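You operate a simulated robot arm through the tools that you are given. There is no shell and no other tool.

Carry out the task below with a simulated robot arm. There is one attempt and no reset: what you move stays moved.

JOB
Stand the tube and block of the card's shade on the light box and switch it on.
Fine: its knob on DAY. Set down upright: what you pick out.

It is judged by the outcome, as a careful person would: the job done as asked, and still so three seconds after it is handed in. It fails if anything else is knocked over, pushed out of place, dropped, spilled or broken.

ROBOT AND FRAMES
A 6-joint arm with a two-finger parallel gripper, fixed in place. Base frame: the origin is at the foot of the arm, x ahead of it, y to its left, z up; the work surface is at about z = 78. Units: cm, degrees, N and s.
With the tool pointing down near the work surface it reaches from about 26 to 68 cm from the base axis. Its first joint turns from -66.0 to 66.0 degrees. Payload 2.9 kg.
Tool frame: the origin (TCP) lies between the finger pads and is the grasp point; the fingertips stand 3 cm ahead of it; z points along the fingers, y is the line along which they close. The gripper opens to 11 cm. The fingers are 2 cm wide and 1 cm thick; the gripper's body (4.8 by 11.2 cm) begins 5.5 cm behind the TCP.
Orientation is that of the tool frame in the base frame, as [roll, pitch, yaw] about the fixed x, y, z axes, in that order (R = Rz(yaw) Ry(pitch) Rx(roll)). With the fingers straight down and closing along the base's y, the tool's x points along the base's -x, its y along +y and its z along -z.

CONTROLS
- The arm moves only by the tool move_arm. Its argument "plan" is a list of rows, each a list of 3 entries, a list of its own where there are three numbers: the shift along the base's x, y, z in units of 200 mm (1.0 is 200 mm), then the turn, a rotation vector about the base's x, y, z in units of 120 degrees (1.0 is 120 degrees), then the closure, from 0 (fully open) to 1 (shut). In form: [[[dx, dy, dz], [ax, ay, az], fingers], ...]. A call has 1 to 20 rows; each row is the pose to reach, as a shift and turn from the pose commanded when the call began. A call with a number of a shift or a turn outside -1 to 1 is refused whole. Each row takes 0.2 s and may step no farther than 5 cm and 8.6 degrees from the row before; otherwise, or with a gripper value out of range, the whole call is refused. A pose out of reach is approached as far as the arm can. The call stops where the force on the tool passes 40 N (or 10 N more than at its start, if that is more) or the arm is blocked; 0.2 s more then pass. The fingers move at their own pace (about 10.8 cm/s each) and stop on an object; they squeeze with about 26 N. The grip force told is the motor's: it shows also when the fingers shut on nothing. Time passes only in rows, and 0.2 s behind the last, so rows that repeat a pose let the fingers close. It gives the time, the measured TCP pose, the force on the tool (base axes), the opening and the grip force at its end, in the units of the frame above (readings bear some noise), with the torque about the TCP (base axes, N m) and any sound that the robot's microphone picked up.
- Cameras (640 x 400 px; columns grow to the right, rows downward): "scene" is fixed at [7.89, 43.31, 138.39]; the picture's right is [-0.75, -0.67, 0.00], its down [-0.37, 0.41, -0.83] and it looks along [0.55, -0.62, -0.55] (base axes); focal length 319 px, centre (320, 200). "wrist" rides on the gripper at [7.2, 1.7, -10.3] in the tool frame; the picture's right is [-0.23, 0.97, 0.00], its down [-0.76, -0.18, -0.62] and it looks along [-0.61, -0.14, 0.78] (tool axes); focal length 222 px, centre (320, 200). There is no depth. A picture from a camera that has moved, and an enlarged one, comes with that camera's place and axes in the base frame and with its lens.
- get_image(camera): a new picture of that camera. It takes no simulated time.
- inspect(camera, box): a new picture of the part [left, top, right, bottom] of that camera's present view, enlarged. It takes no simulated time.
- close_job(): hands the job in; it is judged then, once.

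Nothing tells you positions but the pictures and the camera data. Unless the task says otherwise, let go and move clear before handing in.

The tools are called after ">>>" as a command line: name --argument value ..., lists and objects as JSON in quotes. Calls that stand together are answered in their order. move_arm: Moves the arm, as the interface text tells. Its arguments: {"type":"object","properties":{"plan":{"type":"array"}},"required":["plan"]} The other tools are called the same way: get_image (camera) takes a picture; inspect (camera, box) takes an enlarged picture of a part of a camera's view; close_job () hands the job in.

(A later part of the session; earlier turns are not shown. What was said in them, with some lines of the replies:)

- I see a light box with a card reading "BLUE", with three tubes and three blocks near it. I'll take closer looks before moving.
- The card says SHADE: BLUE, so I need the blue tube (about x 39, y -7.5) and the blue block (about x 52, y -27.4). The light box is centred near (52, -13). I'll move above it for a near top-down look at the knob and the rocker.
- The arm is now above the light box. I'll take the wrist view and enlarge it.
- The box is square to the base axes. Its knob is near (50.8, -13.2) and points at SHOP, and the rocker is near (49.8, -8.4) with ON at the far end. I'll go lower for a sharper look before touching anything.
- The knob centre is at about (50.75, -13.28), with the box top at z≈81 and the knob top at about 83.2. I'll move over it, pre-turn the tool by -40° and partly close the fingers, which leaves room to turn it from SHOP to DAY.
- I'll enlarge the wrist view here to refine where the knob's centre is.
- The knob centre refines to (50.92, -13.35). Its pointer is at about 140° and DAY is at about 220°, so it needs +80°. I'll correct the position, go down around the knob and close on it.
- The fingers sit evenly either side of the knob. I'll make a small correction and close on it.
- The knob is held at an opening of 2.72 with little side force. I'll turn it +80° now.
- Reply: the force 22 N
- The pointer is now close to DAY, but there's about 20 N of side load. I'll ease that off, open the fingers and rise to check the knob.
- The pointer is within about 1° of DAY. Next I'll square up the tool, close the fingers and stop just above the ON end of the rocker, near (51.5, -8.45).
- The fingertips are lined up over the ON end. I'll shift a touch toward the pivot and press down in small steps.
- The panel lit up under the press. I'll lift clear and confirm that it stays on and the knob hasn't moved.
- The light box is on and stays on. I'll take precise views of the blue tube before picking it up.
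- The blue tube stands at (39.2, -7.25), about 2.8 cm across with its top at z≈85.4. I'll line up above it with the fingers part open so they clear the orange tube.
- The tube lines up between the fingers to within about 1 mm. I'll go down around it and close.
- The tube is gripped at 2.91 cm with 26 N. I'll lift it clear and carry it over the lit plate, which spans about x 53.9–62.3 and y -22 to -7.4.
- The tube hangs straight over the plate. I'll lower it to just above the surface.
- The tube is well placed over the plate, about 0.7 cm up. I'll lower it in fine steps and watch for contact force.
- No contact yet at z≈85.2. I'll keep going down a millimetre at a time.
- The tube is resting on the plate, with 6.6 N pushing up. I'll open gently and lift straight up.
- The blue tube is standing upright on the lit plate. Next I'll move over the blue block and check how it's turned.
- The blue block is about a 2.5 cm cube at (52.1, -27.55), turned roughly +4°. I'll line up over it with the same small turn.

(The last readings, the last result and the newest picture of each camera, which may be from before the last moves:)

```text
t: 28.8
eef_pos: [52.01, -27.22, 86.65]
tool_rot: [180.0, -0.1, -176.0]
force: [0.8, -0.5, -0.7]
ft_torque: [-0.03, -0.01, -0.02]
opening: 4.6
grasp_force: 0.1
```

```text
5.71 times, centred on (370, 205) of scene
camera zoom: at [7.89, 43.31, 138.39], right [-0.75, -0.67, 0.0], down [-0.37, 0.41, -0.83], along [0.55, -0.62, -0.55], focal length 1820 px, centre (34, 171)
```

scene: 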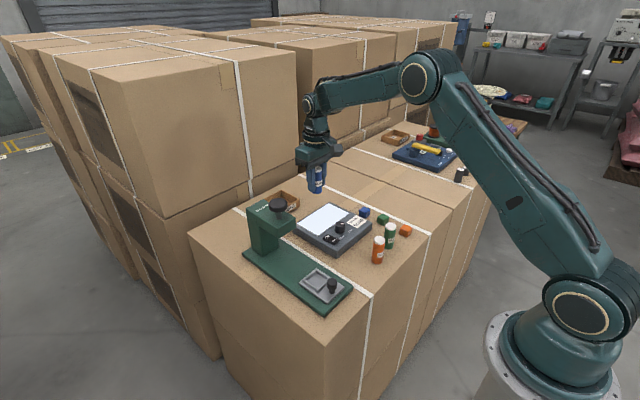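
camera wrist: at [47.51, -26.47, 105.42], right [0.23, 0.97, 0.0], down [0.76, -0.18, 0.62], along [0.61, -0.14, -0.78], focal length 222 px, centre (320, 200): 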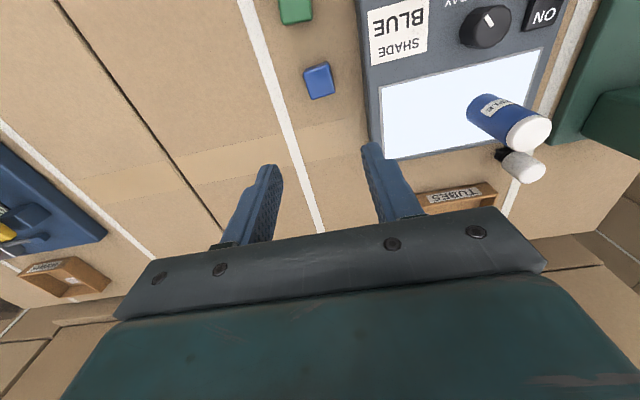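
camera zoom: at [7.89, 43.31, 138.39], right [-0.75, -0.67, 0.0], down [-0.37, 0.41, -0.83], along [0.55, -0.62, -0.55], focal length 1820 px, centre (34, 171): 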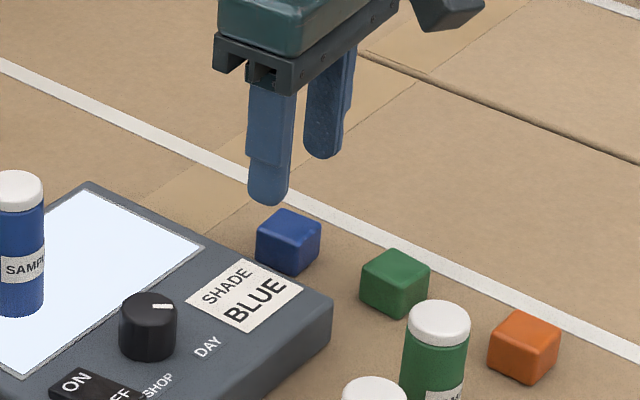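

The fingers straddle the block with about 2 mm to correct sideways. I'll correct that, go down and close on it.

>>> move_arm --plan '[[[0.005, -0.0125, -0.08], [0, 0, 0], 0.58], [[0.005, -0.0125, -0.16], [0, 0, 0], 0.58], [[0.005, -0.0125, -0.23], [0, 0, 0], 0.58], [[0.005, -0.0125, -0.265], [0, 0, 0], 0.58], [[0.005, -0.0125, -0.265], [0, 0, 0], 0.58], [[0.005, -0.0125, -0.265], [0, 0, 0], 0.67], [[0.005, -0.0125, -0.265], [0, 0, 0], 0.75], [[0.005, -0.0125, -0.265], [0, 0, 0], 0.9], [[0.005, -0.0125, -0.265], [0, 0, 0], 0.9]]'

>>> inspect --camera "wrist" --box '[220, 100, 420, 225]'

>>> inspect --camera "scene" --box '[325, 170, 415, 240]'

```text
t: 30.8
eef_pos: [52.18, -27.4, 81.42]
tool_rot: [180.0, 0.0, -176.0]
force: [0.4, 0.2, 0.0]
ft_torque: [-0.01, -0.01, 0.01]
opening: 2.66
grasp_force: 25.5
```

```text
3.20 times, centred on (320, 162) of wrist
camera zoom: at [44.73, -26.36, 91.78], right [0.16, 0.99, 0.0], down [0.77, -0.12, 0.62], along [0.62, -0.1, -0.78], focal length 711 px, centre (320, 320)
```

zoom: 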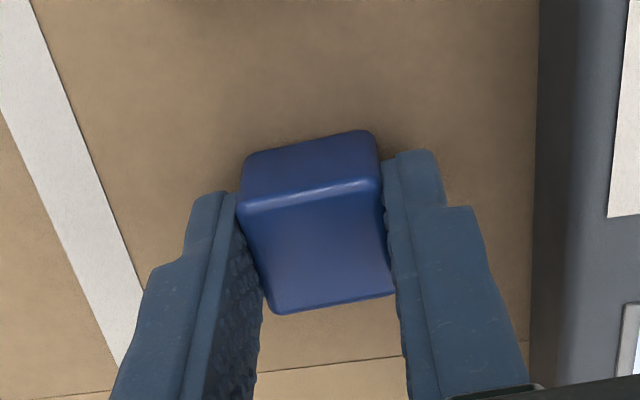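

```text
5.71 times, centred on (370, 205) of scene
camera zoom: at [7.89, 43.31, 138.39], right [-0.75, -0.67, 0.0], down [-0.37, 0.41, -0.83], along [0.55, -0.62, -0.55], focal length 1820 px, centre (34, 171)
```

zoom: 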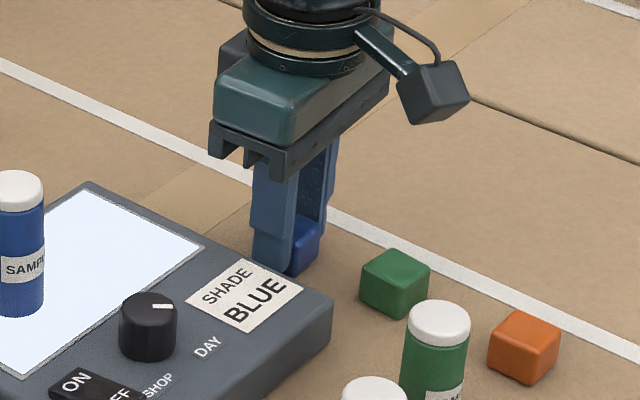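

The block is gripped at 2.66 cm. I'll lift it and carry it to the clear part of the plate, at about (58.1, -19).

>>> move_arm --plan '[[[0, 0, 0.05], [0, 0, 0], 0.9], [[0, 0, 0.2], [0, 0, 0], 0.9], [[0, 0, 0.38], [0, 0, 0], 0.9], [[0.03, 0.04, 0.5], [0, 0, 0], 0.9], [[0.12, 0.17, 0.53], [0, 0, 0], 0.9], [[0.21, 0.3, 0.53], [0, 0, 0], 0.9], [[0.28, 0.4, 0.53], [0, 0, 0], 0.9], [[0.2975, 0.4225, 0.53], [0, 0, 0], 0.9], [[0.2975, 0.4225, 0.53], [0, 0, 0], 0.9]]'

>>> get_image --camera "wrist"

>>> inspect --camera "scene" --box '[280, 160, 400, 250]'

```text
t: 32.8
eef_pos: [58.03, -19.09, 92.12]
tool_rot: [180.0, 0.0, -176.0]
force: [0.3, 0.0, -0.1]
ft_torque: [0.0, -0.04, -0.01]
opening: 2.66
grasp_force: 25.6
```

```text
taken
camera wrist: at [50.75, -17.95, 102.41], right [0.16, 0.99, 0.0], down [0.77, -0.12, 0.62], along [0.62, -0.1, -0.78], focal length 222 px, centre (320, 200)
```

wrist: 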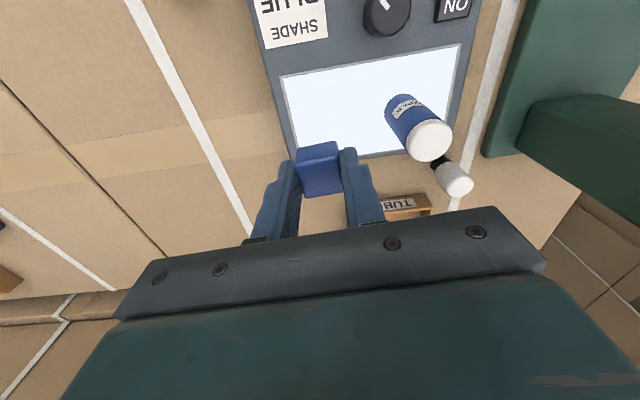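

```text
4.44 times, centred on (340, 205) of scene
camera zoom: at [7.89, 43.31, 138.39], right [-0.75, -0.67, 0.0], down [-0.37, 0.41, -0.83], along [0.55, -0.62, -0.55], focal length 1416 px, centre (231, 178)
```

zoom: 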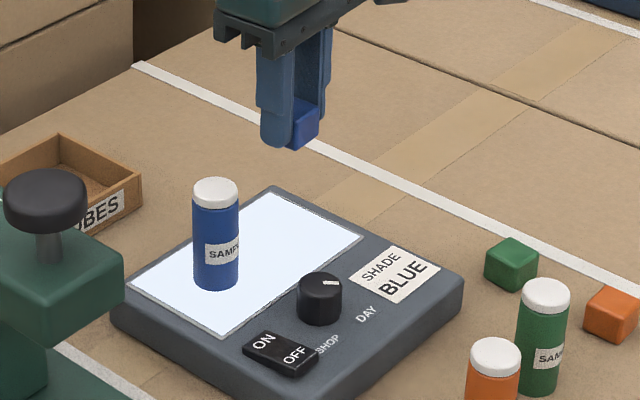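

The block is held level over the free side of the plate. I'll lower it to just above the surface.

>>> move_arm --plan '[[[0, 0, -0.1], [0, 0, 0], 0.9], [[0, 0, -0.2], [0, 0, 0], 0.9], [[0, 0, -0.29], [0, 0, 0], 0.9], [[0, 0, -0.34], [0, 0, 0], 0.9], [[0, 0, -0.36], [0, 0, 0], 0.9], [[0, 0, -0.37], [0, 0, 0], 0.9], [[0, 0, -0.37], [0, 0, 0], 0.9]]'

>>> inspect --camera "scene" --box '[280, 160, 400, 250]'

>>> get_image --camera "wrist"

```text
t: 34.4
eef_pos: [58.07, -19.12, 84.55]
tool_rot: [-180.0, 0.0, -175.9]
force: [-0.5, 1.0, -0.4]
ft_torque: [0.01, 0.0, 0.02]
opening: 2.65
grasp_force: 26.5
```

```text
4.44 times, centred on (340, 205) of scene
camera zoom: at [7.89, 43.31, 138.39], right [-0.75, -0.67, 0.0], down [-0.37, 0.41, -0.83], along [0.55, -0.62, -0.55], focal length 1416 px, centre (231, 178)
```

zoom: 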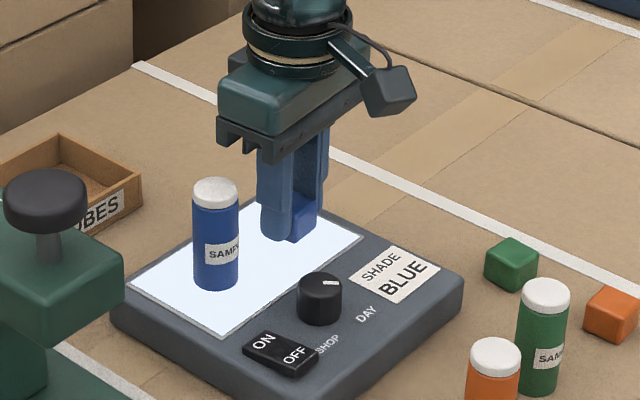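

```text
taken
camera wrist: at [50.67, -18.02, 94.89], right [0.16, 0.99, 0.0], down [0.77, -0.12, 0.62], along [0.62, -0.1, -0.78], focal length 222 px, centre (320, 200)
```

wrist: 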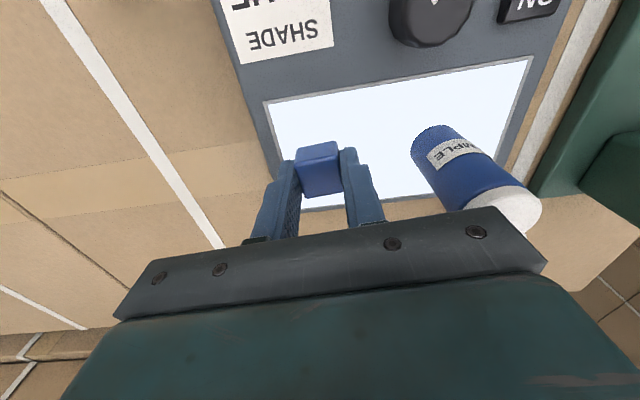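

It's almost touching, with no contact force yet at z≈84.6. I'll continue a millimetre at a time.

>>> move_arm --plan '[[[0, 0, -0.004], [0, 0, 0], 0.9], [[0, 0, -0.007], [0, 0, 0], 0.9], [[0, 0, -0.007], [0, 0, 0], 0.9]]'

```text
t: 35.2
eef_pos: [58.11, -19.15, 84.56]
tool_rot: [180.0, 0.1, -176.1]
force: [-1.8, 1.8, 6.6]
ft_torque: [0.03, 0.08, 0.01]
opening: 2.66
grasp_force: 26.4
```

The block has made contact at 6.6 N. I'll open gently and rise straight up.

>>> move_arm --plan '[[[0, 0, 0], [0, 0, 0], 0.72], [[0, 0, 0], [0, 0, 0], 0.66], [[0, 0, 0], [0, 0, 0], 0.62], [[0, 0, 0], [0, 0, 0], 0.62], [[0, 0, 0.05], [0, 0, 0], 0.62], [[0, 0, 0.2], [0, 0, 0], 0.62], [[0, 0, 0.4], [0, 0, 0], 0.62], [[0, 0, 0.6], [0, 0, 0], 0.62], [[-0.05, -0.15, 0.75], [0, 0, 0], 0.62], [[-0.1, -0.35, 0.85], [0, 0, 0], 0.5], [[-0.15, -0.5, 0.9], [0, 0, 0], 0.5], [[-0.15, -0.5, 0.9], [0, 0, 0], 0.5]]'

>>> get_image --camera "scene"

>>> inspect --camera "scene" --box '[290, 180, 420, 270]'

>>> get_image --camera "wrist"

>>> inspect --camera "scene" --box '[320, 205, 370, 250]'

```text
t: 37.8
eef_pos: [54.89, -29.22, 102.66]
tool_rot: [180.0, 0.0, -176.1]
force: [0.3, -0.2, -0.1]
ft_torque: [0.02, -0.02, 0.0]
opening: 5.54
grasp_force: 0.0
```

```text
taken
```

scene: 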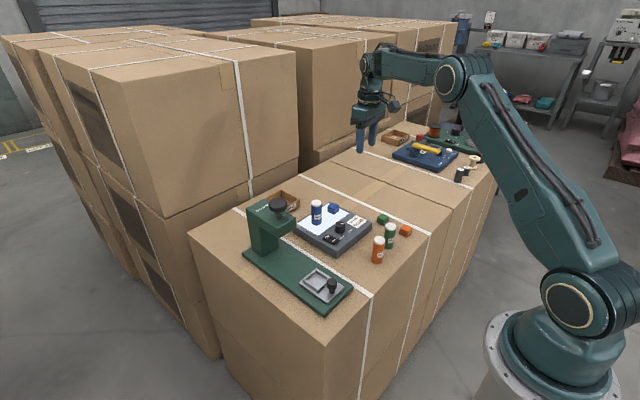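

```text
4.44 times, centred on (355, 225) of scene
camera zoom: at [7.89, 43.31, 138.39], right [-0.75, -0.67, 0.0], down [-0.37, 0.41, -0.83], along [0.55, -0.62, -0.55], focal length 1416 px, centre (164, 89)
```

zoom: 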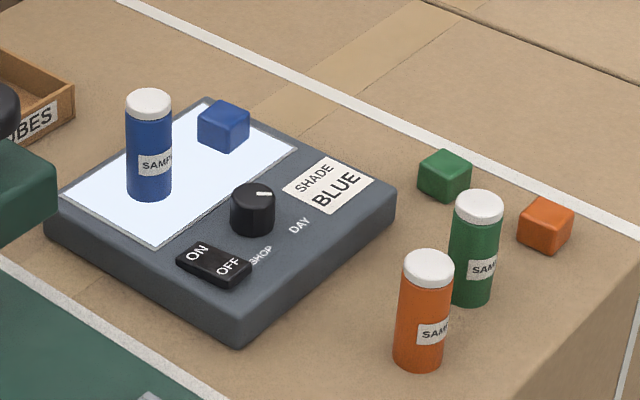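

```text
taken
camera wrist: at [47.51, -28.16, 112.94], right [0.16, 0.99, 0.0], down [0.77, -0.12, 0.62], along [0.62, -0.1, -0.78], focal length 222 px, centre (320, 200)
```

wrist: 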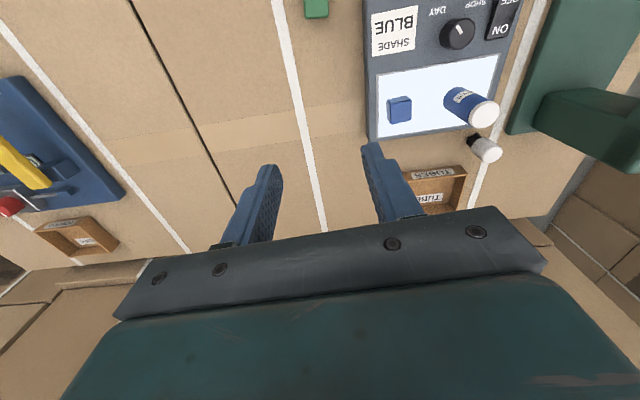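

```text
8.89 times, centred on (345, 228) of scene
camera zoom: at [7.89, 43.31, 138.39], right [-0.75, -0.67, 0.0], down [-0.37, 0.41, -0.83], along [0.55, -0.62, -0.55], focal length 2832 px, centre (98, -44)
```

zoom: 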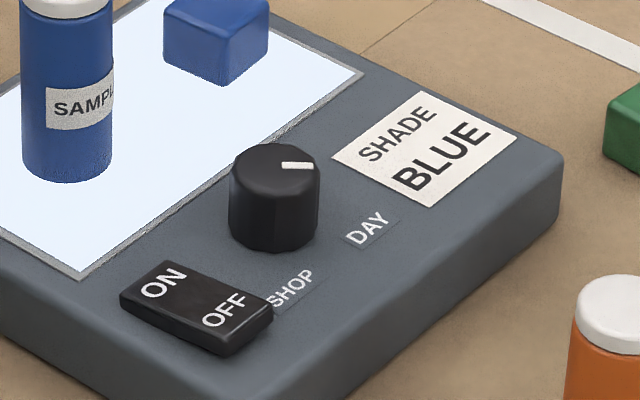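

Everything looks right: lit panel, blue tube and block on the plate, fingers clear. I'll take one last close look at the knob and plate from above.

>>> inspect --camera "wrist" --box '[360, 0, 520, 150]'

>>> inspect --camera "wrist" --box '[420, 0, 500, 50]'

```text
2.67 times, centred on (440, 75) of wrist
camera zoom: at [47.51, -28.16, 112.94], right [0.16, 0.99, 0.0], down [0.77, -0.12, 0.62], along [0.62, -0.1, -0.78], focal length 592 px, centre (0, 533)
```

zoom: 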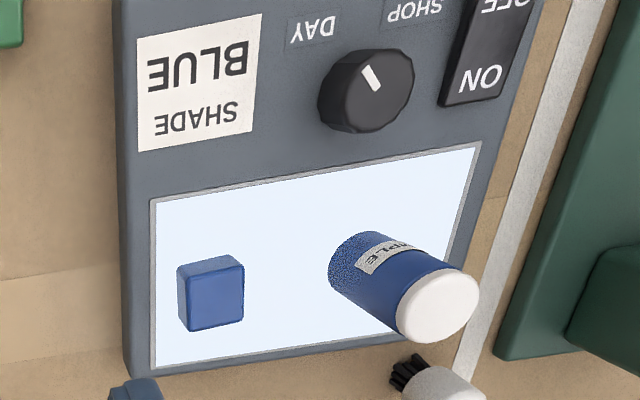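

```text
8.00 times, centred on (460, 25) of wrist
camera zoom: at [47.51, -28.16, 112.94], right [0.16, 0.99, 0.0], down [0.77, -0.12, 0.62], along [0.62, -0.1, -0.78], focal length 1777 px, centre (-800, 1600)
```

zoom: 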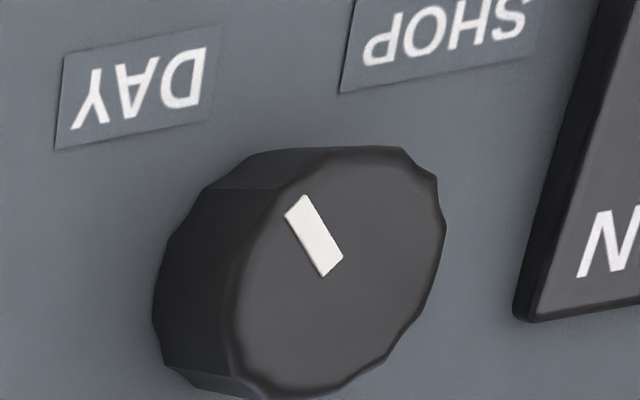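

The pointer measures 219.9° and DAY is at about 220°. The rocker is on ON with the panel lit, and the blue tube and block stand upright on the plate. Nothing else was disturbed and the arm is clear, so I'm handing in the job.

>>> close_job

```text
The job is handed in.
```

The job is handed in. The card called for blue, so the blue tube and blue block are now standing upright on the lit plate of the light box.

- **Switch:** the rocker is on ON, and the panel stayed lit after I let go.
- **Knob:** it points at DAY. I measured it at 219.9°, with the DAY label at about 220°.
- **Everything else:** the final pictures show the other tubes, blocks and tools undisturbed. The gripper is empty and clear of the box.
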